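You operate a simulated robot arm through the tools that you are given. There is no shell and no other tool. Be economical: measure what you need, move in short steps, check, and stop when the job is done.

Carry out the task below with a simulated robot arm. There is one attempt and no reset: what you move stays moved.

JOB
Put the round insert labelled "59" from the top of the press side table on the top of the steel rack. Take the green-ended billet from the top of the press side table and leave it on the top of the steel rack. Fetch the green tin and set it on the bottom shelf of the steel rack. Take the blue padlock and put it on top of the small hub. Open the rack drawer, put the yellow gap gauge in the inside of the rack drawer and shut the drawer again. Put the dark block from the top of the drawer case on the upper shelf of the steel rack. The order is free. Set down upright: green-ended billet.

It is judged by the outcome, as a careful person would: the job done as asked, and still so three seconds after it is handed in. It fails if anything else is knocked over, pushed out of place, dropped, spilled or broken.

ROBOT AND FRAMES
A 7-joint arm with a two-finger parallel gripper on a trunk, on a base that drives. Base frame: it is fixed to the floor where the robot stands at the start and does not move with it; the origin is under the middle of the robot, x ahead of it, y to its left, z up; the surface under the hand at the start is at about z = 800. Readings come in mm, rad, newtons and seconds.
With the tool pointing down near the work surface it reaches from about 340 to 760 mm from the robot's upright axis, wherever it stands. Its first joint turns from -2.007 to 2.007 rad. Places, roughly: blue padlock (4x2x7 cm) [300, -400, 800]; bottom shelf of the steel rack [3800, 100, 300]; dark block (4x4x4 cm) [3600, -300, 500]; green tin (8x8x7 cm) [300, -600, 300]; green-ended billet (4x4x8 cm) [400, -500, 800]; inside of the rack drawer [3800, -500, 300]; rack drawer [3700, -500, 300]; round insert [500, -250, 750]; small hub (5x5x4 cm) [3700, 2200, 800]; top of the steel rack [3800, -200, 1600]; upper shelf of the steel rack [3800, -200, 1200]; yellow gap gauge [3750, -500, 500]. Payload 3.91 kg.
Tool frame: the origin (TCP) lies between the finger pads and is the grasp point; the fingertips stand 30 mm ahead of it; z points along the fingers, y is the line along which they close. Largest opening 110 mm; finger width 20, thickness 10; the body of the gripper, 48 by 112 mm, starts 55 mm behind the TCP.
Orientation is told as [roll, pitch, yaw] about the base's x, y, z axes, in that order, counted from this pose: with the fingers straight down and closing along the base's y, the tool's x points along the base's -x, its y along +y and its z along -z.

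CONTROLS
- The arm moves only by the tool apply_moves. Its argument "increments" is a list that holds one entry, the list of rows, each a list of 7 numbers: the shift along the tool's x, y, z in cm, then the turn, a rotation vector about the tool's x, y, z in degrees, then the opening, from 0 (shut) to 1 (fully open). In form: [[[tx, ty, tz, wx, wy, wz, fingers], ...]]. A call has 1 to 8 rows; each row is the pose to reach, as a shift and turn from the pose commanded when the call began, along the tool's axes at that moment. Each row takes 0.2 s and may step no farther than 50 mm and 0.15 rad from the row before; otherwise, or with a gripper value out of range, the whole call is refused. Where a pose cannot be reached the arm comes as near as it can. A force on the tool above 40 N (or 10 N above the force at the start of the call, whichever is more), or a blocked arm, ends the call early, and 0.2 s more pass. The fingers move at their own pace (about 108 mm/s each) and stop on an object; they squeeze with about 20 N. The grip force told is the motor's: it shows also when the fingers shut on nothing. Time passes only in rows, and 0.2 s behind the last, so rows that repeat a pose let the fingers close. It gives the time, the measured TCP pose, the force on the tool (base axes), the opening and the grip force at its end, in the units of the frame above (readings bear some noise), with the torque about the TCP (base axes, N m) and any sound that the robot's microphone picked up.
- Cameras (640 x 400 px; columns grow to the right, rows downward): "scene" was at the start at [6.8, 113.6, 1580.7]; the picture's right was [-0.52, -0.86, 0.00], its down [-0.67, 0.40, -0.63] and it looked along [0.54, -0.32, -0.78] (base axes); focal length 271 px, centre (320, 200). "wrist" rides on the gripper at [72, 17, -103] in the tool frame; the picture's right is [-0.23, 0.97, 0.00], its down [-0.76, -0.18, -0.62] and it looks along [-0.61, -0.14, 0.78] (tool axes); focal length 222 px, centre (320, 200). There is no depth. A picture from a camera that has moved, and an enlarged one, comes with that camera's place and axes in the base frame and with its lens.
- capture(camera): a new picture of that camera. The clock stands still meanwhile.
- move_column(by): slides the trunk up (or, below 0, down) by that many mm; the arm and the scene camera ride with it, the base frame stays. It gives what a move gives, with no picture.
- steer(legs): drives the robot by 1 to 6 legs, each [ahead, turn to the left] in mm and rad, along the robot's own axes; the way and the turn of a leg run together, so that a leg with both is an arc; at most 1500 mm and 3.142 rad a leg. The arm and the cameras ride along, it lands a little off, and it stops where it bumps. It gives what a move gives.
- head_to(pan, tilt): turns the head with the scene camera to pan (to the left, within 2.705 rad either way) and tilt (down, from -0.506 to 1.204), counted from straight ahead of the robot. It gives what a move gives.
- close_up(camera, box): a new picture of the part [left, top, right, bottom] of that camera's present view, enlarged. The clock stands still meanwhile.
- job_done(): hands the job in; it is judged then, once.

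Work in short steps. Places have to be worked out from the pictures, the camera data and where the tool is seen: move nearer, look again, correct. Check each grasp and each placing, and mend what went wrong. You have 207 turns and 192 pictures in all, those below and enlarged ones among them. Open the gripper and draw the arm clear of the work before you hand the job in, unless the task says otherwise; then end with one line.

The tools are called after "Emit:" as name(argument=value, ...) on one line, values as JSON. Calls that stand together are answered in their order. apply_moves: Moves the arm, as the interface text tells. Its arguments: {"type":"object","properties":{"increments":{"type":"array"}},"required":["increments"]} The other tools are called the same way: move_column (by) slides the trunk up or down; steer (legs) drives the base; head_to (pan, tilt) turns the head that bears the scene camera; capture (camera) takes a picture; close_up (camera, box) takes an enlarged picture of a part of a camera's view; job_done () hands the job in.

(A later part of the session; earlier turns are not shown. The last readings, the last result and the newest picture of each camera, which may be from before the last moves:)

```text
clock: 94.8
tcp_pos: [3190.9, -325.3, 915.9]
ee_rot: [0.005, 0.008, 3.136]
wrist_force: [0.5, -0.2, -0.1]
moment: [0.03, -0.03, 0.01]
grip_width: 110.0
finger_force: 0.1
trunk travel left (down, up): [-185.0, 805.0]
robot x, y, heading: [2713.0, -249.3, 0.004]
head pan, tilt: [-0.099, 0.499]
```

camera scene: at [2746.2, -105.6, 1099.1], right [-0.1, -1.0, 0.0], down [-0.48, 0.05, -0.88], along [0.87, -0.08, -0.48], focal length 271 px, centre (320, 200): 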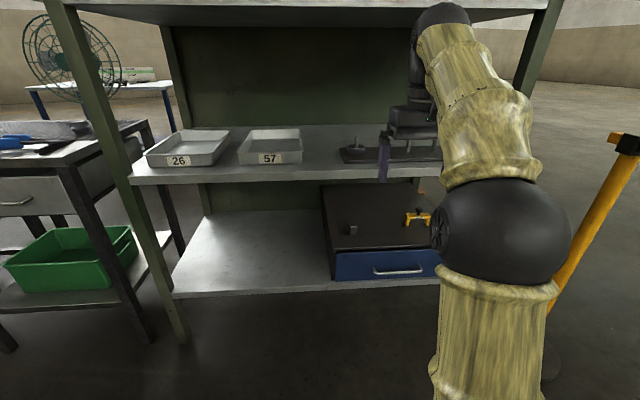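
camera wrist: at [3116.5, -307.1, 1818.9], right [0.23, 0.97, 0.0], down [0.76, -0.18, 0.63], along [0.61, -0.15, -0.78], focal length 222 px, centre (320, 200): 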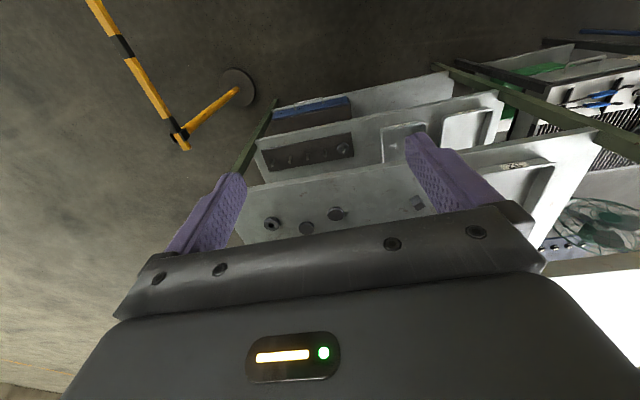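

Flipped. Now tilt the fingers forward (about tool +y) by 64°.

Emit:
apply_moves(increments=[[[0, 0, 0, 0, 8, 0, 1], [0, 0, 0, 0, 16, 0, 1], [0, 0, 0, 0, 24, 0, 1], [0, 0, 0, 0, 32, 0, 1], [0, 0, 0, 0, 40, 0, 1], [0, 0, 0, 0, 48, 0, 1], [0, 0, 0, 0, 56, 0, 1], [0, 0, 0, 0, 64, 0, 1]]])

Emit:
capture(camera="wrist")

Emit:
capture(camera="scene")

```text
clock: 96.8
tcp_pos: [3211.6, -319.5, 889.7]
ee_rot: [0.032, 1.06, -3.108]
wrist_force: [0.2, -0.3, 0.7]
moment: [-0.02, -0.01, 0.04]
grip_width: 110.1
finger_force: 0.1
trunk travel left (down, up): [-185.0, 805.0]
robot x, y, heading: [2714.5, -252.4, 0.007]
head pan, tilt: [-0.099, 0.499]
stopped in row 8: the arm was blocked; the commanded pose is now the measured one
```

```text
154 pictures are left
camera wrist: at [3157.2, -334.8, 1004.6], right [-0.11, -0.98, -0.18], down [-0.92, 0.17, -0.36], along [0.38, 0.13, -0.91], focal length 222 px, centre (320, 200)
```

wrist: 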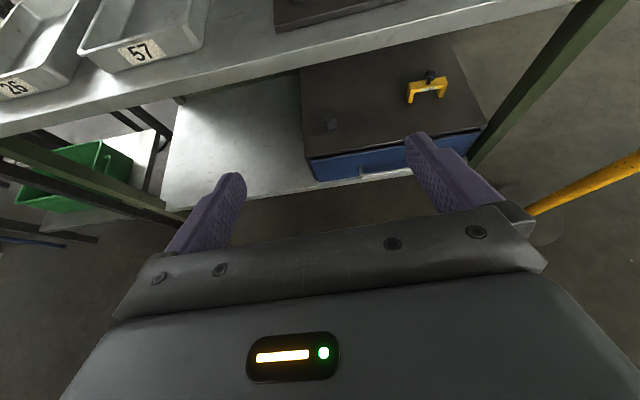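

```text
153 pictures are left
camera scene: at [2746.1, -105.6, 1101.0], right [-0.1, -1.0, 0.0], down [-0.48, 0.05, -0.88], along [0.87, -0.08, -0.48], focal length 271 px, centre (320, 200)
```

scene: 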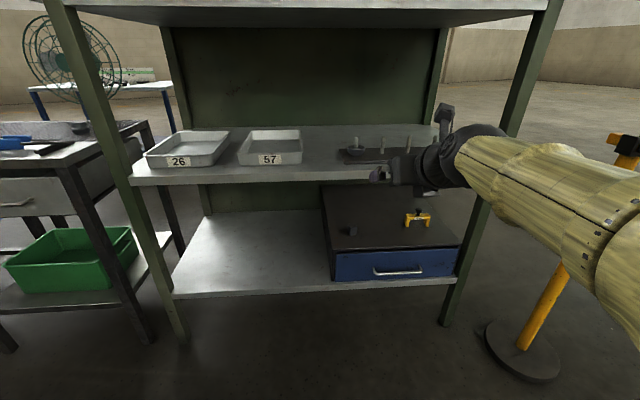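

Tilted ~61°, then blocked by the arm's own limits. Enlarge the drawer area in both views.

Emit:
close_up(camera="scene", box=[320, 180, 480, 300])

Emit:
close_up(camera="wrist", box=[300, 50, 500, 190])

```text
3.33 times, centred on (400, 240) of scene
camera zoom: at [2746.1, -105.6, 1101.0], right [-0.1, -1.0, 0.0], down [-0.48, 0.05, -0.88], along [0.87, -0.08, -0.48], focal length 904 px, centre (53, 67)
```

zoom: 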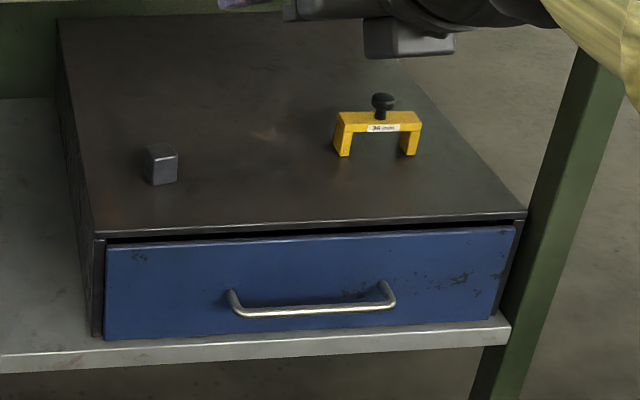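

```text
2.86 times, centred on (400, 120) of wrist
camera zoom: at [3157.2, -334.8, 1004.6], right [-0.11, -0.98, -0.18], down [-0.92, 0.17, -0.36], along [0.38, 0.13, -0.91], focal length 635 px, centre (91, 429)
```

zoom: 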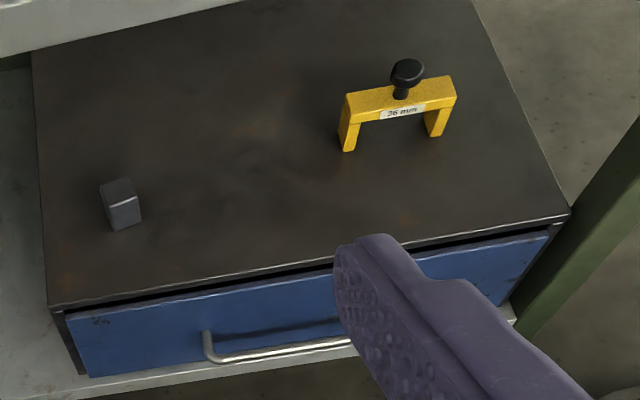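

Triangulated: block top centre (3622,-321,500), case top z≈460, gauge knob (3648,-599,535), front edge x≈3525, handle about (3490,-478,357). I lower the column and arm before approaching.

Emit:
move_column(by=-180)

Emit:
apply_moves(increments=[[[-3, 0, 1.7, 0, 0, 0, 1], [-6, 0, 3.4, 0, 0, 0, 1], [-9, 0, 5.1, 0, 0, 0, 1], [-12, 0, 6.8, 0, 0, 0, 1]]])

Emit:
capture(camera="scene")

```text
clock: 98.8
tcp_pos: [3216.5, -319.6, 703.5]
ee_rot: [0.032, 1.051, -3.111]
wrist_force: [0.9, 1.0, 0.4]
moment: [-0.04, -0.01, -0.02]
grip_width: 110.1
finger_force: 0.1
trunk travel left (down, up): [-5.0, 985.0]
robot x, y, heading: [2714.4, -249.8, -0.001]
head pan, tilt: [-0.099, 0.499]
```

```text
clock: 100.0
tcp_pos: [3201.5, -359.6, 568.7]
ee_rot: [0.027, 1.064, 3.083]
wrist_force: [-0.1, 0.1, -0.1]
moment: [0.0, 0.0, -0.03]
grip_width: 110.0
finger_force: 0.2
trunk travel left (down, up): [-5.0, 985.0]
robot x, y, heading: [2715.9, -247.0, 0.001]
head pan, tilt: [-0.099, 0.499]
stopped in row 4: the arm was blocked; the commanded pose is now the measured one
```

```text
150 pictures are left
camera scene: at [2746.1, -105.6, 919.2], right [-0.1, -1.0, 0.0], down [-0.48, 0.05, -0.88], along [0.87, -0.08, -0.48], focal length 271 px, centre (320, 200)
```

scene: 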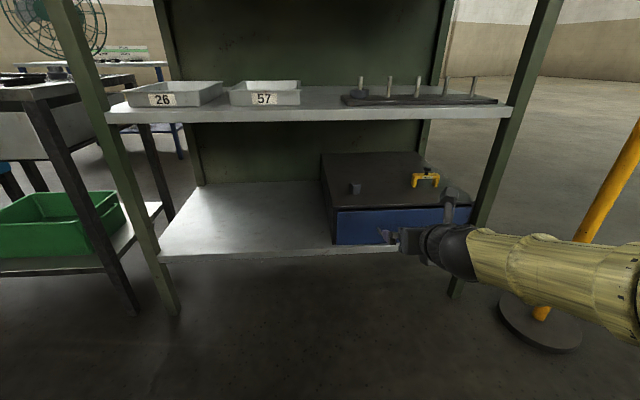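

The arm is blocked again; I look right to see whether the elbow touches the barrier.

Emit:
head_to(pan=-0.9, tilt=0.5)

Emit:
capture(camera="scene")

```text
clock: 101.1
tcp_pos: [3202.5, -358.3, 569.7]
ee_rot: [0.028, 1.064, 3.088]
wrist_force: [-0.2, -0.6, 0.0]
moment: [0.0, 0.0, 0.04]
grip_width: 110.0
finger_force: 0.1
trunk travel left (down, up): [-5.0, 985.0]
robot x, y, heading: [2718.2, -254.6, 0.004]
head pan, tilt: [-0.901, 0.499]
```

```text
149 pictures are left
camera scene: at [2712.4, -168.0, 919.1], right [-0.78, -0.62, 0.0], down [-0.3, 0.37, -0.88], along [0.55, -0.69, -0.48], focal length 271 px, centre (320, 200)
```

scene: 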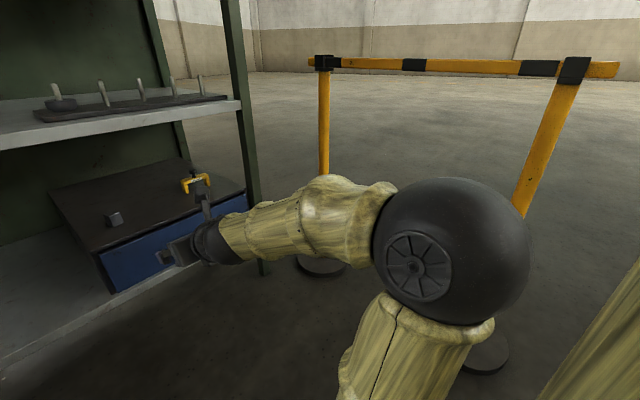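

Barrier is untouched; it is just the elbow folding too near the body. I extend the tool forward and straighten it.

Emit:
apply_moves(increments=[[[1.5, -1, 2.6, 0, 0, 0, 1], [3, -2, 5.2, 0, 0, 0, 1], [4.4, -3, 7.8, 1.5, 0, -0.8, 1], [5.9, -3.9, 10.4, 2.9, 0, -1.6, 1], [7.3, -3.9, 13, 2.9, 3, -1.6, 1], [8.8, -3.9, 15.6, 2.9, 5, -1.6, 1]]])

Emit:
head_to(pan=-0.2, tilt=0.4)

Emit:
capture(camera="scene")

Emit:
capture(camera="wrist")

```text
clock: 102.5
tcp_pos: [3334.7, -337.9, 587.5]
ee_rot: [0.039, 1.149, -3.13]
wrist_force: [-0.6, -0.4, -0.4]
moment: [-0.03, -0.01, 0.02]
grip_width: 110.2
finger_force: 0.0
out of reach, approached as far as the arm can: row 5, 6
trunk travel left (down, up): [-5.0, 985.0]
robot x, y, heading: [2714.7, -251.9, 0.004]
head pan, tilt: [-0.901, 0.499]
```

```text
clock: 103.6
tcp_pos: [3335.6, -337.1, 587.4]
ee_rot: [0.038, 1.148, -3.128]
wrist_force: [0.0, -0.2, 0.3]
moment: [0.0, 0.0, 0.01]
grip_width: 109.9
finger_force: 0.1
trunk travel left (down, up): [-5.0, 985.0]
robot x, y, heading: [2717.6, -250.6, 0.005]
head pan, tilt: [-0.201, 0.4]
```

```text
148 pictures are left
camera scene: at [2746.5, -115.1, 928.2], right [-0.2, -0.98, 0.0], down [-0.38, 0.08, -0.92], along [0.9, -0.18, -0.39], focal length 271 px, centre (320, 200)
```

scene: 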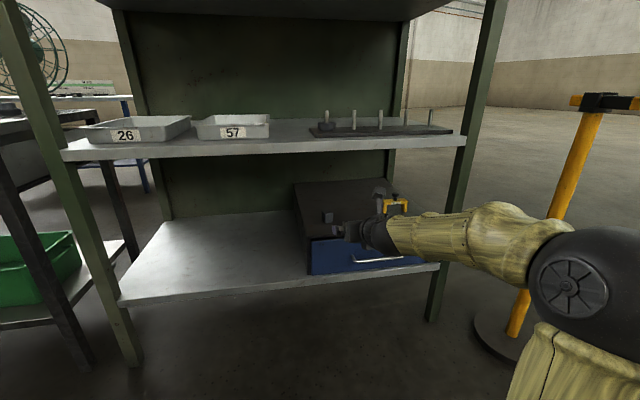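

```text
147 pictures are left
camera wrist: at [3270.4, -350.6, 695.8], right [-0.11, -0.97, -0.19], down [-0.88, 0.19, -0.44], along [0.47, 0.12, -0.88], focal length 222 px, centre (320, 200)
```

wrist: 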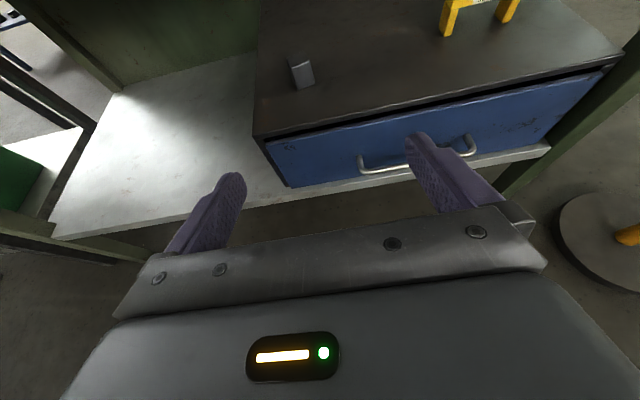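

Orientation good. Drive 230 mm forward with TCP at z≈587 (above the block, under the middle shelf).

Emit:
steer(legs=[[230, 0]])

Emit:
capture(camera="scene")

Emit:
capture(camera="wrist")

```text
clock: 105.5
tcp_pos: [3564.4, -334.8, 587.6]
ee_rot: [0.038, 1.149, -3.127]
wrist_force: [-0.4, 0.0, -0.1]
moment: [-0.01, 0.01, 0.01]
grip_width: 109.9
finger_force: 0.0
trunk travel left (down, up): [-5.0, 985.0]
robot x, y, heading: [2946.0, -249.5, 0.006]
head pan, tilt: [-0.201, 0.4]
```

```text
146 pictures are left
camera scene: at [2976.0, -114.0, 928.3], right [-0.19, -0.98, 0.0], down [-0.38, 0.08, -0.92], along [0.9, -0.18, -0.39], focal length 271 px, centre (320, 200)
```

scene: 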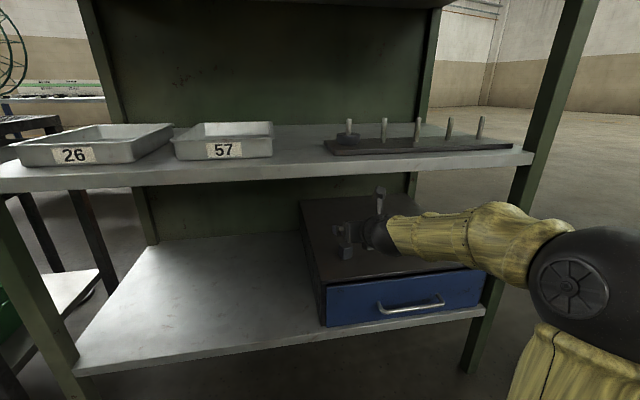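

```text
145 pictures are left
camera wrist: at [3500.2, -348.9, 695.9], right [-0.11, -0.97, -0.19], down [-0.88, 0.19, -0.44], along [0.47, 0.12, -0.88], focal length 222 px, centre (320, 200)
```

wrist: 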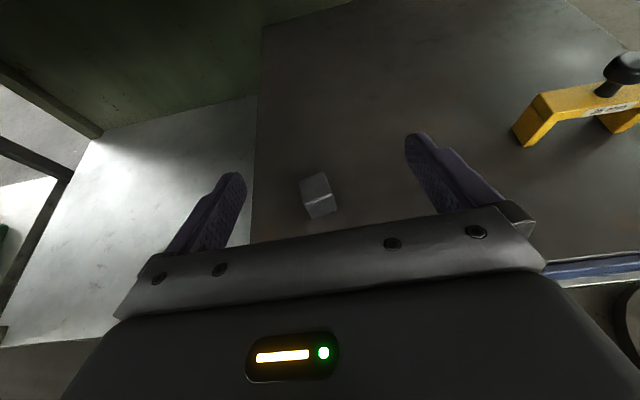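

Block confirmed at (3621,-319). Drive 60 mm more, then lower around the block.

Emit:
steer(legs=[[60, 0]])

Emit:
apply_moves(increments=[[[-2, -0.5, 0.8, 0, 0, 0, 1], [-4, -1, 1.6, 0, 0, 0, 1], [-6, -1.6, 2.4, 0, 0, 0, 1], [-7.5, -1.6, 3, 0, 0, 0, 1]]])

Emit:
capture(camera="wrist")

Emit:
close_up(camera="scene", box=[270, 170, 430, 270])

```text
clock: 106.5
tcp_pos: [3624.1, -335.3, 587.7]
ee_rot: [0.038, 1.15, -3.126]
wrist_force: [-1.0, -1.3, -0.9]
moment: [0.02, 0.01, 0.0]
grip_width: 109.9
finger_force: 0.0
trunk travel left (down, up): [-5.0, 985.0]
robot x, y, heading: [3005.5, -248.5, 0.004]
head pan, tilt: [-0.201, 0.4]
```

```text
clock: 107.5
tcp_pos: [3593.8, -323.6, 528.6]
ee_rot: [0.036, 1.148, -3.128]
wrist_force: [0.3, -0.5, 0.4]
moment: [0.01, 0.01, -0.01]
grip_width: 110.0
finger_force: 0.0
out of reach, approached as far as the arm can: row 1, 2, 3, 4
trunk travel left (down, up): [-5.0, 985.0]
robot x, y, heading: [3007.3, -249.0, 0.009]
head pan, tilt: [-0.201, 0.4]
```

```text
144 pictures are left
camera wrist: at [3528.8, -336.9, 638.3], right [-0.11, -0.97, -0.19], down [-0.88, 0.19, -0.44], along [0.47, 0.12, -0.88], focal length 222 px, centre (320, 200)
```

wrist: 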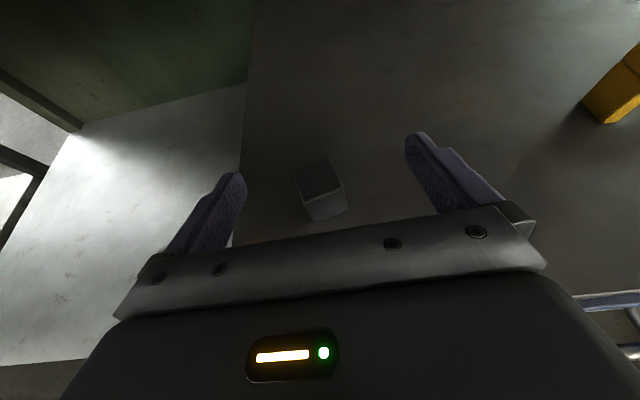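

```text
4.00 times, centred on (350, 220) of scene
camera zoom: at [3036.3, -113.7, 928.3], right [-0.2, -0.98, 0.0], down [-0.38, 0.08, -0.92], along [0.9, -0.18, -0.39], focal length 1085 px, centre (200, 120)
```

zoom: 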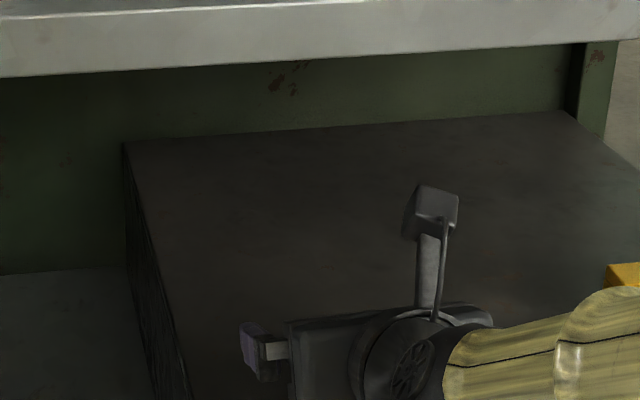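

Arm limit with fingers low; drive 45 mm more and continue down.

Emit:
steer(legs=[[45, 0]])

Emit:
apply_moves(increments=[[[-1, -0.3, 0.4, 0, 0, 0, 1], [-2, -0.5, 0.5, 0, 0, 0, 1], [-3, -0.5, 0.6, 0, 0, 0, 1], [-3.8, -0.5, 0.7, 0, 0, 0, 1]]])

Emit:
capture(camera="wrist")

```text
clock: 108.5
tcp_pos: [3639.5, -323.8, 529.5]
ee_rot: [0.036, 1.149, -3.127]
wrist_force: [1.1, -0.3, 0.2]
moment: [-0.01, 0.03, -0.01]
grip_width: 110.0
finger_force: 0.0
trunk travel left (down, up): [-5.0, 985.0]
robot x, y, heading: [3055.5, -253.9, -0.001]
head pan, tilt: [-0.201, 0.4]
```

```text
clock: 109.5
tcp_pos: [3619.6, -319.1, 502.5]
ee_rot: [0.038, 1.148, -3.127]
wrist_force: [-0.3, 0.0, -0.3]
moment: [0.0, 0.0, 0.02]
grip_width: 109.8
finger_force: 0.1
out of reach, approached as far as the arm can: row 1, 2, 3, 4
trunk travel left (down, up): [-5.0, 985.0]
robot x, y, heading: [3052.8, -247.8, 0.005]
head pan, tilt: [-0.201, 0.4]
```

```text
142 pictures are left
camera wrist: at [3554.5, -334.7, 611.3], right [-0.11, -0.97, -0.19], down [-0.88, 0.19, -0.44], along [0.47, 0.12, -0.88], focal length 222 px, centre (320, 200)
```

wrist: 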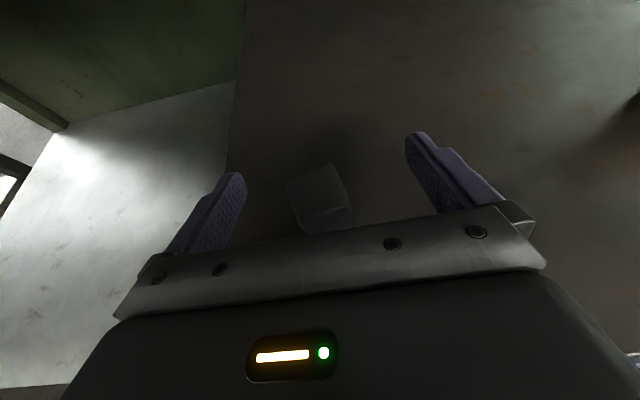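

Overlap with the block is a bit shallow; drive 15 mm more and go 11 mm lower.

Emit:
steer(legs=[[15, 0]])

Emit:
apply_moves(increments=[[[-0.6, 0, 0.2, 0, 0, 0, 1], [-1.2, 0, 0.2, 0, 0, 0, 1], [-1.6, 0, 0.2, 0, 0, 0, 1]]])

Emit:
capture(camera="wrist")

```text
clock: 110.2
tcp_pos: [3634.7, -321.7, 502.9]
ee_rot: [0.038, 1.148, -3.128]
wrist_force: [0.8, -0.5, 0.1]
moment: [0.01, -0.01, -0.01]
grip_width: 110.0
finger_force: 0.1
trunk travel left (down, up): [-5.0, 985.0]
robot x, y, heading: [3065.4, -248.3, -0.001]
head pan, tilt: [-0.201, 0.4]
```

```text
clock: 111.0
tcp_pos: [3624.4, -321.0, 490.9]
ee_rot: [0.038, 1.149, -3.125]
wrist_force: [0.0, 0.1, -0.1]
moment: [0.01, 0.05, 0.0]
grip_width: 110.1
finger_force: 0.1
out of reach, approached as far as the arm can: row 1, 2, 3
trunk travel left (down, up): [-5.0, 985.0]
robot x, y, heading: [3067.0, -246.9, 0.004]
head pan, tilt: [-0.201, 0.4]
```

```text
141 pictures are left
camera wrist: at [3559.9, -335.6, 599.8], right [-0.11, -0.97, -0.19], down [-0.88, 0.19, -0.44], along [0.47, 0.12, -0.88], focal length 222 px, centre (320, 200)
```

wrist: 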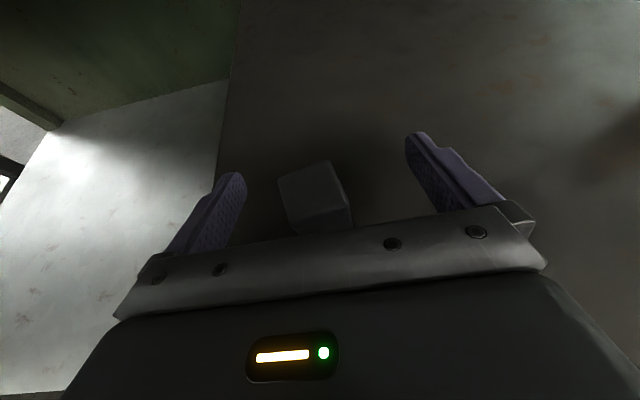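

Block sits between the pads. Close the fingers.

Emit:
apply_moves(increments=[[[0, 0, 0, 0, 0, 0, 0.6], [0, 0, 0, 0, 0, 0, 0.3], [0, 0, 0, 0, 0, 0, 0.15], [0, 0, 0, 0, 0, 0, 0.15], [0, 0, 0, 0, 0, 0, 0.15]]])

Emit:
capture(camera="wrist")

```text
clock: 112.2
tcp_pos: [3622.9, -321.4, 491.6]
ee_rot: [0.039, 1.149, -3.126]
wrist_force: [1.3, 2.0, 1.4]
moment: [0.09, -0.1, -0.02]
grip_width: 32.1
finger_force: 20.1
trunk travel left (down, up): [-5.0, 985.0]
robot x, y, heading: [3066.2, -249.1, 0.008]
head pan, tilt: [-0.201, 0.4]
```

```text
140 pictures are left
camera wrist: at [3559.9, -335.5, 599.9], right [-0.11, -0.97, -0.19], down [-0.88, 0.19, -0.44], along [0.47, 0.12, -0.88], focal length 222 px, centre (320, 200)
```

wrist: 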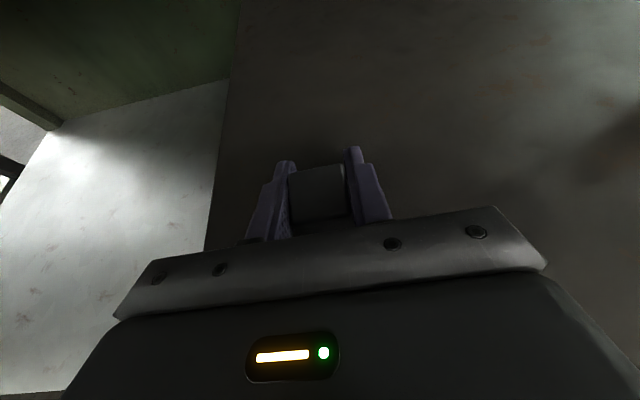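

Gripped (32 mm). Lift 60 mm and back away.

Emit:
apply_moves(increments=[[[2, 0, -1, 0, 0, 0, 0.15], [4, 0, -2, 0, 0, 0, 0.15], [6, 0, -3, 0, 0, 0, 0.15]]])

Emit:
steer(legs=[[-300, 0]])

Emit:
capture(camera="wrist")

Emit:
capture(camera="scene")

```text
clock: 113.0
tcp_pos: [3621.6, -319.3, 558.9]
ee_rot: [0.038, 1.148, -3.125]
wrist_force: [-0.5, -0.2, -2.7]
moment: [0.04, -0.03, 0.01]
grip_width: 31.7
finger_force: 19.8
trunk travel left (down, up): [-5.0, 985.0]
robot x, y, heading: [3064.2, -249.7, 0.001]
head pan, tilt: [-0.201, 0.4]
```

```text
clock: 115.3
tcp_pos: [3323.1, -323.2, 558.7]
ee_rot: [0.036, 1.149, -3.13]
wrist_force: [-0.8, 0.2, -3.3]
moment: [-0.03, -0.01, -0.01]
grip_width: 32.1
finger_force: 20.1
trunk travel left (down, up): [-5.0, 985.0]
robot x, y, heading: [2763.0, -250.1, 0.002]
head pan, tilt: [-0.201, 0.4]
```

```text
139 pictures are left
camera wrist: at [3258.7, -335.7, 667.4], right [-0.12, -0.97, -0.19], down [-0.88, 0.19, -0.44], along [0.47, 0.12, -0.88], focal length 222 px, centre (320, 200)
```

wrist: 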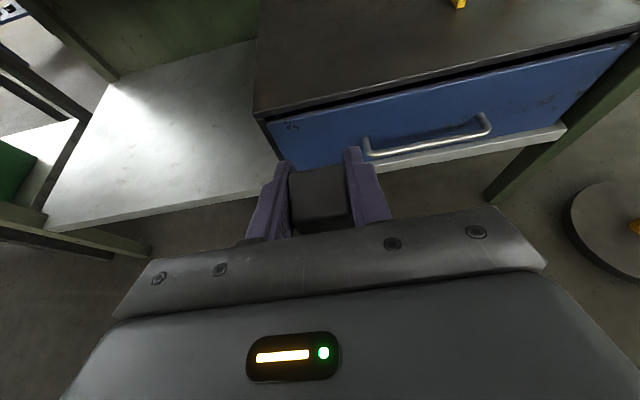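

```text
138 pictures are left
camera scene: at [2799.5, -114.4, 928.2], right [-0.2, -0.98, 0.0], down [-0.38, 0.08, -0.92], along [0.9, -0.18, -0.39], focal length 271 px, centre (320, 200)
```

scene: 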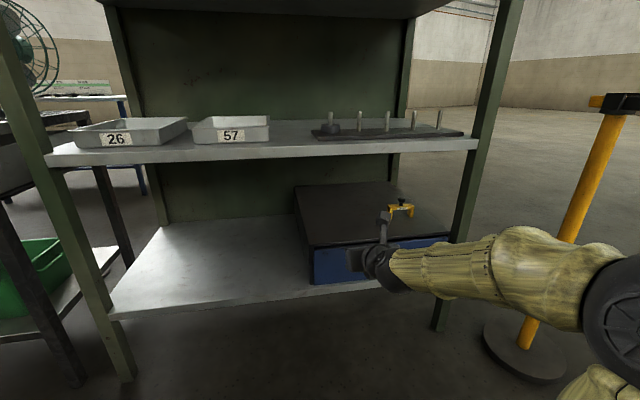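

Block held. Raise the column to the upper-shelf level.

Emit:
move_column(by=370)

Emit:
move_column(by=370)

Emit:
head_to(pan=-0.1, tilt=0.45)

Emit:
capture(camera="scene")

Emit:
capture(camera="wrist")

```text
clock: 118.9
tcp_pos: [3323.3, -323.0, 928.9]
ee_rot: [0.039, 1.148, -3.129]
wrist_force: [-0.2, 0.3, -4.0]
moment: [-0.05, -0.01, 0.01]
grip_width: 32.1
finger_force: 19.7
trunk travel left (down, up): [-375.0, 615.0]
robot x, y, heading: [2764.2, -247.0, 0.0]
head pan, tilt: [-0.201, 0.4]
```

```text
clock: 122.5
tcp_pos: [3323.9, -322.0, 1298.8]
ee_rot: [0.038, 1.149, -3.129]
wrist_force: [-0.1, -0.1, -3.0]
moment: [0.02, 0.02, 0.01]
grip_width: 32.1
finger_force: 19.7
trunk travel left (down, up): [-745.0, 245.0]
robot x, y, heading: [2769.5, -250.4, 0.006]
head pan, tilt: [-0.201, 0.4]
```

```text
clock: 123.2
tcp_pos: [3322.4, -322.6, 1298.4]
ee_rot: [0.037, 1.15, -3.129]
wrist_force: [-0.1, -1.0, -2.7]
moment: [0.0, -0.01, -0.01]
grip_width: 31.9
finger_force: 20.6
trunk travel left (down, up): [-745.0, 245.0]
robot x, y, heading: [2767.8, -251.5, 0.002]
head pan, tilt: [-0.099, 0.45]
```

```text
137 pictures are left
camera scene: at [2800.4, -105.2, 1663.6], right [-0.1, -1.0, 0.0], down [-0.43, 0.04, -0.9], along [0.9, -0.09, -0.44], focal length 271 px, centre (320, 200)
```

scene: 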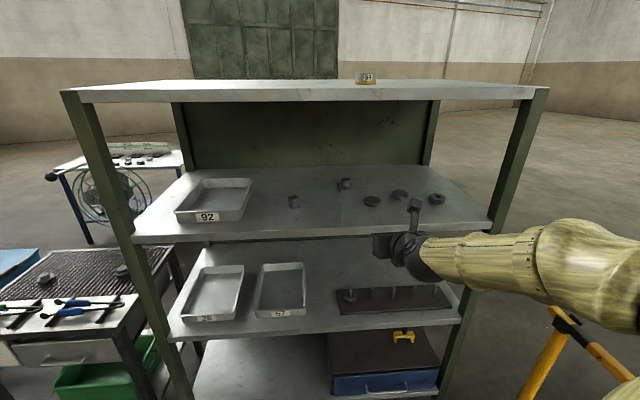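

```text
136 pictures are left
camera wrist: at [3258.9, -335.8, 1407.4], right [-0.12, -0.97, -0.19], down [-0.88, 0.19, -0.44], along [0.47, 0.12, -0.88], focal length 222 px, centre (320, 200)
```

wrist: 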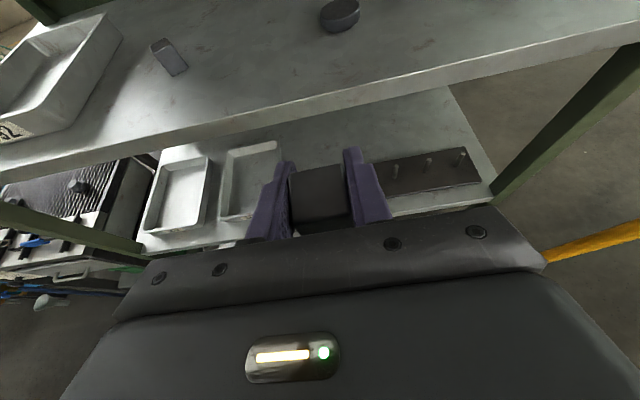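

The gap between the cube (y≈-95) and the disc (y≈-393) is free. I shift left 80 mm and drive 310 mm in.

Emit:
apply_moves(increments=[[[0, -3, 0, 0, 0, 0, 0.15], [0, -6, 0, 0, 0, 0, 0.15], [0, -8, 0, 0, 0, 0, 0.15]]])

Emit:
steer(legs=[[310, 0]])

Emit:
capture(camera="scene")

Emit:
capture(camera="wrist")

```text
clock: 124.0
tcp_pos: [3324.2, -241.6, 1296.6]
ee_rot: [0.038, 1.149, -3.126]
wrist_force: [-0.4, 0.2, -3.1]
moment: [0.0, -0.02, -0.04]
grip_width: 31.8
finger_force: 19.8
trunk travel left (down, up): [-745.0, 245.0]
robot x, y, heading: [2768.3, -249.1, 0.005]
head pan, tilt: [-0.099, 0.45]
```

```text
clock: 126.3
tcp_pos: [3633.1, -239.9, 1297.9]
ee_rot: [0.038, 1.146, -3.125]
wrist_force: [-0.6, 0.5, -3.5]
moment: [0.01, 0.0, -0.05]
grip_width: 32.0
finger_force: 20.1
trunk travel left (down, up): [-745.0, 245.0]
robot x, y, heading: [3075.2, -247.1, 0.005]
head pan, tilt: [-0.099, 0.45]
```

```text
135 pictures are left
camera scene: at [3109.4, -103.9, 1663.5], right [-0.09, -1.0, 0.0], down [-0.43, 0.04, -0.9], along [0.9, -0.09, -0.44], focal length 271 px, centre (320, 200)
```

scene: 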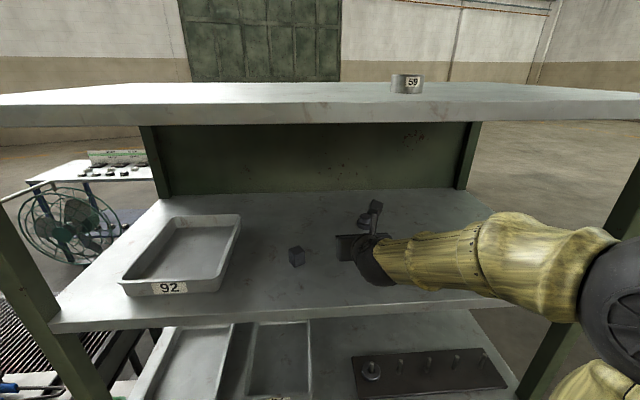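

```text
134 pictures are left
camera wrist: at [3569.3, -254.2, 1406.2], right [-0.11, -0.97, -0.19], down [-0.88, 0.19, -0.44], along [0.47, 0.12, -0.88], focal length 222 px, centre (320, 200)
```

wrist: 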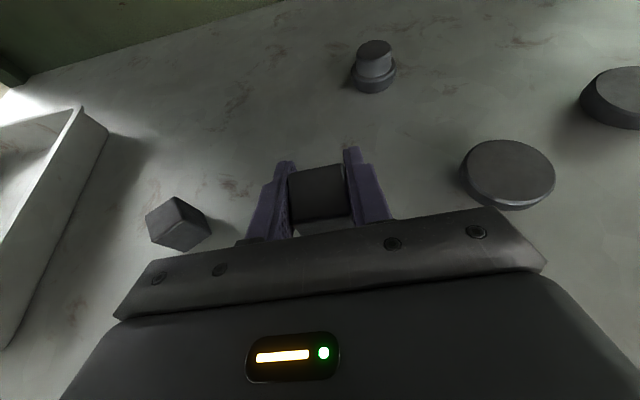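

Clear spot. Lower with the column first, then touch down softly with the arm.

Emit:
move_column(by=-45)

Emit:
apply_moves(increments=[[[-0.4, 0, 0.18, 0, 0, 0, 0.15], [-0.8, 0, 0.36, 0, 0, 0, 0.15], [-1.2, 0, 0.54, 0, 0, 0, 0.15], [-1.6, 0, 0.72, 0, 0, 0, 0.15], [-2.0, 0, 0.9, 0, 0, 0, 0.15], [-2.4, 0, 1.1, 0, 0, 0, 0.15]]])

```text
clock: 127.2
tcp_pos: [3632.4, -240.9, 1253.3]
ee_rot: [0.038, 1.147, -3.127]
wrist_force: [-0.3, -0.2, -2.7]
moment: [0.0, -0.04, -0.01]
grip_width: 32.1
finger_force: 20.4
trunk travel left (down, up): [-700.0, 290.0]
robot x, y, heading: [3076.6, -248.4, 0.007]
head pan, tilt: [-0.099, 0.45]
```

```text
clock: 128.3
tcp_pos: [3634.0, -239.3, 1241.1]
ee_rot: [0.041, 1.166, -3.124]
wrist_force: [-0.1, 0.4, 15.8]
moment: [0.33, -0.02, 0.24]
grip_width: 31.9
finger_force: 19.4
trunk travel left (down, up): [-700.0, 290.0]
robot x, y, heading: [3076.6, -250.8, 0.01]
head pan, tilt: [-0.099, 0.45]
stopped in row 5: the force on the tool passed its limit at 44 N (the readings are from after the stop); the commanded pose is now the measured one
```

Contact at TCP 1241 (block bottom ≈1210). Release and rise.

Emit:
apply_moves(increments=[[[0, 0, 0, 0, 0, 0, 0.3], [0, 0, 0, 0, 0, 0, 0.6], [0, 0, 0, 0, 0, 0, 0.6]]])

Emit:
move_column(by=70)

Emit:
capture(camera="wrist")

```text
clock: 129.1
tcp_pos: [3633.0, -245.4, 1241.1]
ee_rot: [0.035, 1.165, -3.137]
wrist_force: [-2.0, -20.5, 23.7]
moment: [0.32, -0.54, -0.54]
grip_width: 55.8
finger_force: 0.1
trunk travel left (down, up): [-700.0, 290.0]
robot x, y, heading: [3075.0, -249.5, 0.005]
head pan, tilt: [-0.099, 0.45]
```

```text
clock: 130.2
tcp_pos: [3634.9, -239.2, 1308.8]
ee_rot: [0.041, 1.16, -3.125]
wrist_force: [1.4, 0.6, -0.5]
moment: [-0.02, -0.02, 0.0]
grip_width: 65.9
finger_force: 0.1
trunk travel left (down, up): [-770.0, 220.0]
robot x, y, heading: [3073.5, -248.6, 0.005]
head pan, tilt: [-0.099, 0.45]
```

```text
133 pictures are left
camera wrist: at [3569.2, -253.4, 1416.9], right [-0.11, -0.97, -0.19], down [-0.87, 0.19, -0.45], along [0.48, 0.12, -0.87], focal length 222 px, centre (320, 200)
```

wrist: 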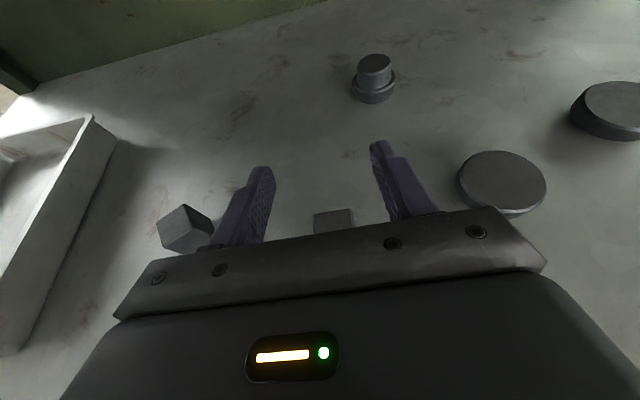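

Block is set down. Back out and verify.

Emit:
steer(legs=[[-310, 0]])

Emit:
close_up(camera="scene", box=[120, 120, 520, 370])

```text
clock: 132.5
tcp_pos: [3324.9, -242.3, 1309.0]
ee_rot: [0.042, 1.159, -3.126]
wrist_force: [-0.3, -0.8, 0.4]
moment: [0.01, 0.02, 0.0]
grip_width: 66.3
finger_force: 0.0
trunk travel left (down, up): [-770.0, 220.0]
robot x, y, heading: [2765.7, -245.9, 0.006]
head pan, tilt: [-0.099, 0.45]
```

```text
1.60 times, centred on (320, 245) of scene
camera zoom: at [2797.4, -105.2, 1688.6], right [-0.1, -1.0, 0.0], down [-0.43, 0.04, -0.9], along [0.9, -0.09, -0.43], focal length 434 px, centre (320, 128)
```

zoom: 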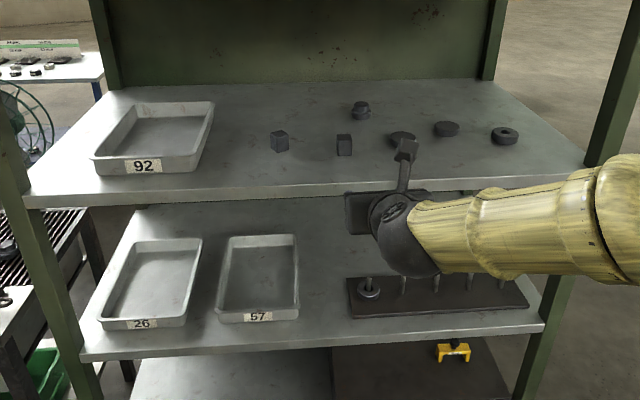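

Block placed properly. Before the drawer work I check how far the robot's base extends, looking straight down.

Emit:
head_to(pan=0.3, tilt=1.2)

Emit:
capture(camera="scene")

```text
clock: 133.6
tcp_pos: [3325.1, -241.7, 1309.4]
ee_rot: [0.041, 1.16, -3.127]
wrist_force: [0.8, -0.7, -0.5]
moment: [0.0, -0.02, -0.01]
grip_width: 65.7
finger_force: 0.0
trunk travel left (down, up): [-770.0, 220.0]
robot x, y, heading: [2766.7, -251.0, 0.006]
head pan, tilt: [0.3, 1.201]
```

```text
131 pictures are left
camera scene: at [2760.4, -79.6, 1630.5], right [0.3, -0.95, 0.0], down [-0.89, -0.28, -0.36], along [0.35, 0.11, -0.93], focal length 271 px, centre (320, 200)
```

scene: 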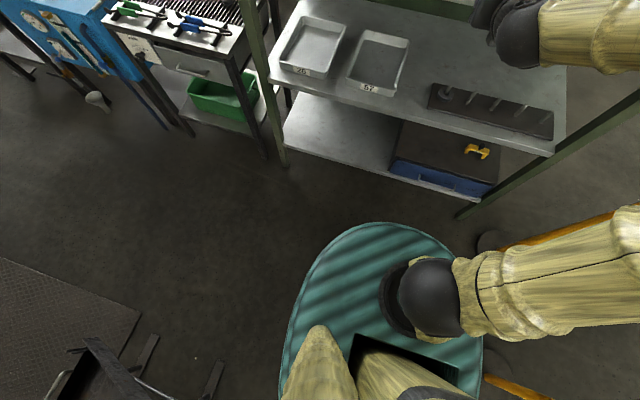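

The teal disc rides with the trunk, so base size is unclear; I'll keep ample distance. Now for the gauge: lower the column and shift the base right to y≈-450 by an S-move backwards.

Emit:
move_column(by=-375)

Emit:
move_column(by=-365)

Emit:
steer(legs=[[0, 0.4], [-500, 0], [0, -0.4], [480, 0]])

Emit:
head_to(pan=-0.1, tilt=0.45)

Emit:
capture(camera="scene")

Emit:
capture(camera="wrist")

```text
clock: 137.2
tcp_pos: [3325.5, -241.9, 934.8]
ee_rot: [0.042, 1.159, -3.127]
wrist_force: [0.1, 0.0, -0.6]
moment: [0.0, 0.04, -0.01]
grip_width: 66.0
finger_force: 0.1
trunk travel left (down, up): [-395.0, 595.0]
robot x, y, heading: [2765.9, -249.6, 0.005]
head pan, tilt: [0.3, 1.201]
```

```text
clock: 140.8
tcp_pos: [3324.0, -243.1, 568.3]
ee_rot: [0.043, 1.159, -3.126]
wrist_force: [0.4, 0.3, -0.8]
moment: [0.01, -0.01, -0.02]
grip_width: 66.4
finger_force: 0.1
trunk travel left (down, up): [-30.0, 960.0]
robot x, y, heading: [2763.5, -249.4, 0.004]
head pan, tilt: [0.3, 1.201]
```

```text
clock: 150.3
tcp_pos: [3345.9, -444.4, 570.0]
ee_rot: [0.042, 1.159, -3.139]
wrist_force: [0.4, 0.1, -0.6]
moment: [0.01, 0.0, 0.01]
grip_width: 66.0
finger_force: 0.1
trunk travel left (down, up): [-30.0, 960.0]
robot x, y, heading: [2784.7, -444.2, -0.012]
head pan, tilt: [0.3, 1.201]
```

```text
clock: 151.4
tcp_pos: [3346.7, -444.7, 569.9]
ee_rot: [0.043, 1.16, -3.137]
wrist_force: [0.0, 0.4, -1.0]
moment: [0.01, 0.0, -0.01]
grip_width: 66.0
finger_force: 0.0
trunk travel left (down, up): [-30.0, 960.0]
robot x, y, heading: [2787.0, -444.9, -0.009]
head pan, tilt: [-0.099, 0.45]
```

```text
130 pictures are left
camera scene: at [2821.1, -302.3, 948.5], right [-0.11, -0.99, 0.0], down [-0.43, 0.05, -0.9], along [0.89, -0.1, -0.44], focal length 271 px, centre (320, 200)
```

scene: 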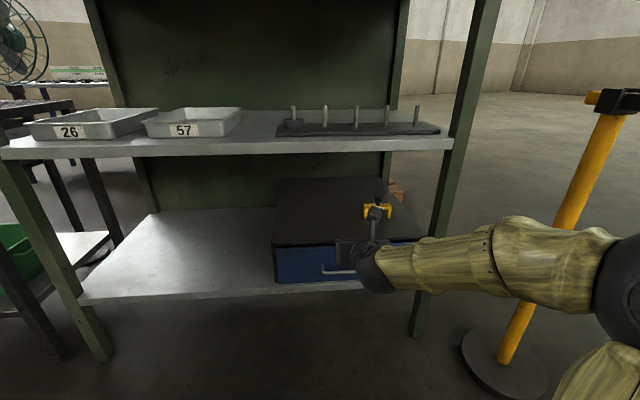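

```text
129 pictures are left
camera wrist: at [3280.1, -457.9, 677.1], right [-0.12, -0.97, -0.19], down [-0.87, 0.2, -0.45], along [0.48, 0.11, -0.87], focal length 222 px, centre (320, 200)
```

wrist: 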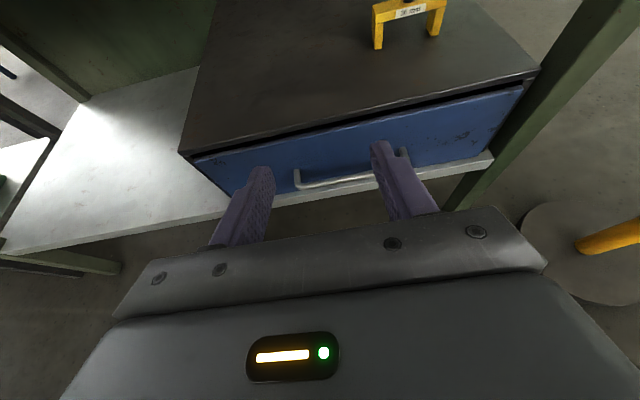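

Now shift the tool right 155 mm and raise slightly before advancing to the knob.

Emit:
apply_moves(increments=[[[0, 4, 0, 0, 0, 0, 0.6], [0, 8, 0, 0, 0, 0, 0.6], [0, 12, 0, 0, 0, 0, 0.6], [0, 15.5, 0, 0, 0, 0, 0.6]]])

Emit:
move_column(by=40)

Emit:
steer(legs=[[200, 0]])

Emit:
capture(camera="wrist")

Emit:
capture(camera="scene")

```text
clock: 152.4
tcp_pos: [3339.2, -599.6, 569.8]
ee_rot: [0.047, 1.158, -3.14]
wrist_force: [-0.1, 0.3, -0.5]
moment: [0.02, 0.03, 0.0]
grip_width: 65.9
finger_force: 0.1
trunk travel left (down, up): [-30.0, 960.0]
robot x, y, heading: [2787.6, -448.5, -0.007]
head pan, tilt: [-0.099, 0.45]
```

```text
clock: 153.2
tcp_pos: [3339.7, -598.9, 610.9]
ee_rot: [0.048, 1.158, -3.137]
wrist_force: [0.0, -0.1, -0.2]
moment: [0.01, 0.04, 0.02]
grip_width: 66.2
finger_force: 0.0
trunk travel left (down, up): [-70.0, 920.0]
robot x, y, heading: [2784.0, -447.2, -0.006]
head pan, tilt: [-0.099, 0.45]
```

```text
clock: 154.9
tcp_pos: [3535.1, -600.3, 610.1]
ee_rot: [0.048, 1.16, -3.136]
wrist_force: [0.7, 0.7, -0.5]
moment: [-0.01, 0.0, 0.0]
grip_width: 65.8
finger_force: 0.0
trunk travel left (down, up): [-70.0, 920.0]
robot x, y, heading: [2986.2, -447.8, -0.001]
head pan, tilt: [-0.099, 0.45]
```

```text
128 pictures are left
camera wrist: at [3469.8, -612.6, 718.5], right [-0.13, -0.97, -0.19], down [-0.87, 0.2, -0.45], along [0.48, 0.11, -0.87], focal length 222 px, centre (320, 200)
```

wrist: 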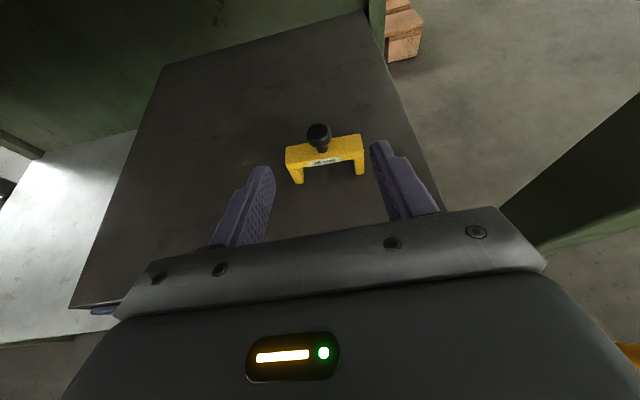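

```text
127 pictures are left
camera scene: at [3016.4, -303.6, 988.6], right [-0.1, -0.99, 0.0], down [-0.43, 0.05, -0.9], along [0.9, -0.09, -0.44], focal length 271 px, centre (320, 200)
```

scene: 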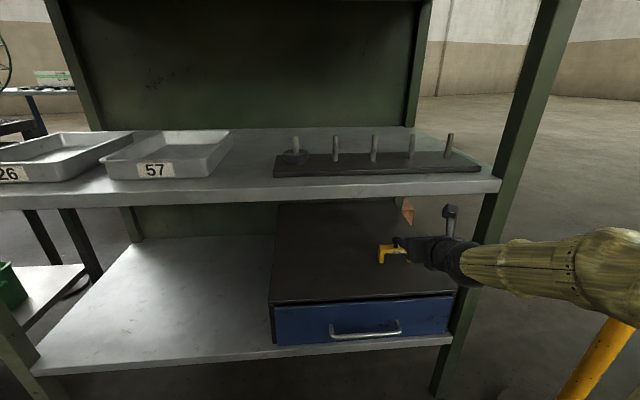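

Knob confirmed at about (3655,-598,535). Drive 115 mm, then lower with the column in steps while watching.

Emit:
steer(legs=[[115, 0]])

Emit:
move_column(by=-45)

Emit:
capture(camera="wrist")

Emit:
close_up(camera="scene", box=[320, 180, 520, 305])

```text
clock: 156.3
tcp_pos: [3649.8, -600.3, 610.6]
ee_rot: [0.047, 1.158, -3.137]
wrist_force: [0.1, -0.4, 0.6]
moment: [-0.01, 0.03, 0.02]
grip_width: 66.1
finger_force: 0.0
trunk travel left (down, up): [-70.0, 920.0]
robot x, y, heading: [3097.9, -447.6, -0.004]
head pan, tilt: [-0.099, 0.45]
```

```text
clock: 157.1
tcp_pos: [3650.7, -601.5, 563.9]
ee_rot: [0.048, 1.158, -3.133]
wrist_force: [0.0, 0.2, -0.2]
moment: [0.01, 0.03, -0.02]
grip_width: 65.9
finger_force: 0.1
trunk travel left (down, up): [-25.0, 965.0]
robot x, y, heading: [3097.7, -451.3, -0.003]
head pan, tilt: [-0.099, 0.45]
```

```text
126 pictures are left
camera wrist: at [3584.3, -613.7, 673.5], right [-0.13, -0.97, -0.19], down [-0.87, 0.2, -0.45], along [0.48, 0.11, -0.87], focal length 222 px, centre (320, 200)
```

wrist: 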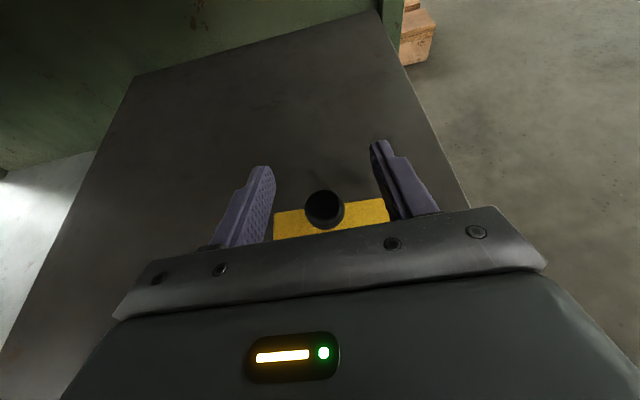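

```text
3.20 times, centred on (420, 242) of scene
camera zoom: at [3131.2, -304.3, 943.6], right [-0.11, -0.99, 0.0], down [-0.43, 0.05, -0.9], along [0.9, -0.1, -0.44], focal length 868 px, centre (0, 64)
```

zoom: 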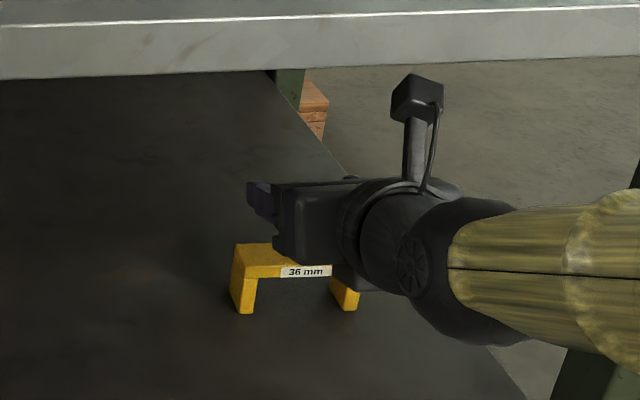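

Knob is centred between pads, ~24 mm below. Lower 20 mm and close.

Emit:
move_column(by=-20)

Emit:
capture(camera="wrist")

```text
clock: 157.8
tcp_pos: [3649.6, -600.5, 545.8]
ee_rot: [0.047, 1.16, -3.134]
wrist_force: [1.2, -0.2, 0.2]
moment: [0.01, -0.01, -0.01]
grip_width: 66.1
finger_force: 0.0
trunk travel left (down, up): [-5.0, 985.0]
robot x, y, heading: [3095.6, -447.2, -0.011]
head pan, tilt: [-0.099, 0.45]
```

```text
124 pictures are left
camera wrist: at [3584.3, -613.7, 653.4], right [-0.13, -0.97, -0.19], down [-0.87, 0.2, -0.45], along [0.48, 0.11, -0.87], focal length 222 px, centre (320, 200)
```

wrist: 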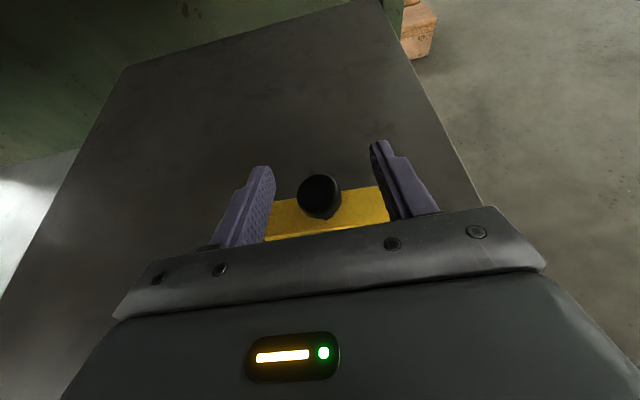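

Knob lies at the TCP. Close.

Emit:
apply_moves(increments=[[[0, 0, 0, 0, 0, 0, 0.35], [0, 0, 0, 0, 0, 0, 0.1], [0, 0, 0, 0, 0, 0, 0.1], [0, 0, 0, 0, 0, 0, 0.1]]])

Emit:
move_column(by=40)

Emit:
capture(camera="wrist")

Emit:
close_up(camera="scene", box=[320, 180, 520, 305])

```text
clock: 158.8
tcp_pos: [3651.2, -602.2, 545.3]
ee_rot: [0.047, 1.159, -3.134]
wrist_force: [-0.1, 0.7, 1.0]
moment: [0.05, 0.01, 0.02]
grip_width: 27.3
finger_force: 19.7
trunk travel left (down, up): [-5.0, 985.0]
robot x, y, heading: [3095.2, -449.7, -0.009]
head pan, tilt: [-0.099, 0.45]
```

```text
clock: 159.6
tcp_pos: [3650.1, -601.2, 585.9]
ee_rot: [0.047, 1.157, -3.136]
wrist_force: [0.0, -0.1, -3.3]
moment: [0.02, 0.03, 0.01]
grip_width: 27.6
finger_force: 19.8
trunk travel left (down, up): [-45.0, 945.0]
robot x, y, heading: [3093.3, -446.5, -0.007]
head pan, tilt: [-0.099, 0.45]
```

```text
123 pictures are left
camera wrist: at [3584.4, -613.8, 693.3], right [-0.13, -0.97, -0.19], down [-0.87, 0.2, -0.45], along [0.48, 0.11, -0.87], focal length 222 px, centre (320, 200)
```

wrist: 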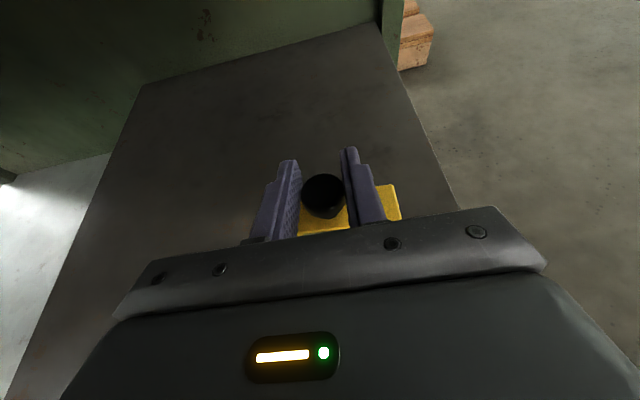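

```text
3.20 times, centred on (420, 242) of scene
camera zoom: at [3131.3, -304.4, 963.6], right [-0.11, -0.99, 0.0], down [-0.43, 0.05, -0.9], along [0.9, -0.1, -0.44], focal length 868 px, centre (0, 64)
```

zoom: 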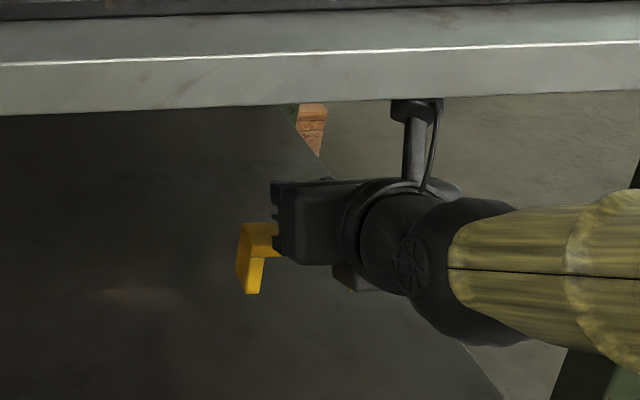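

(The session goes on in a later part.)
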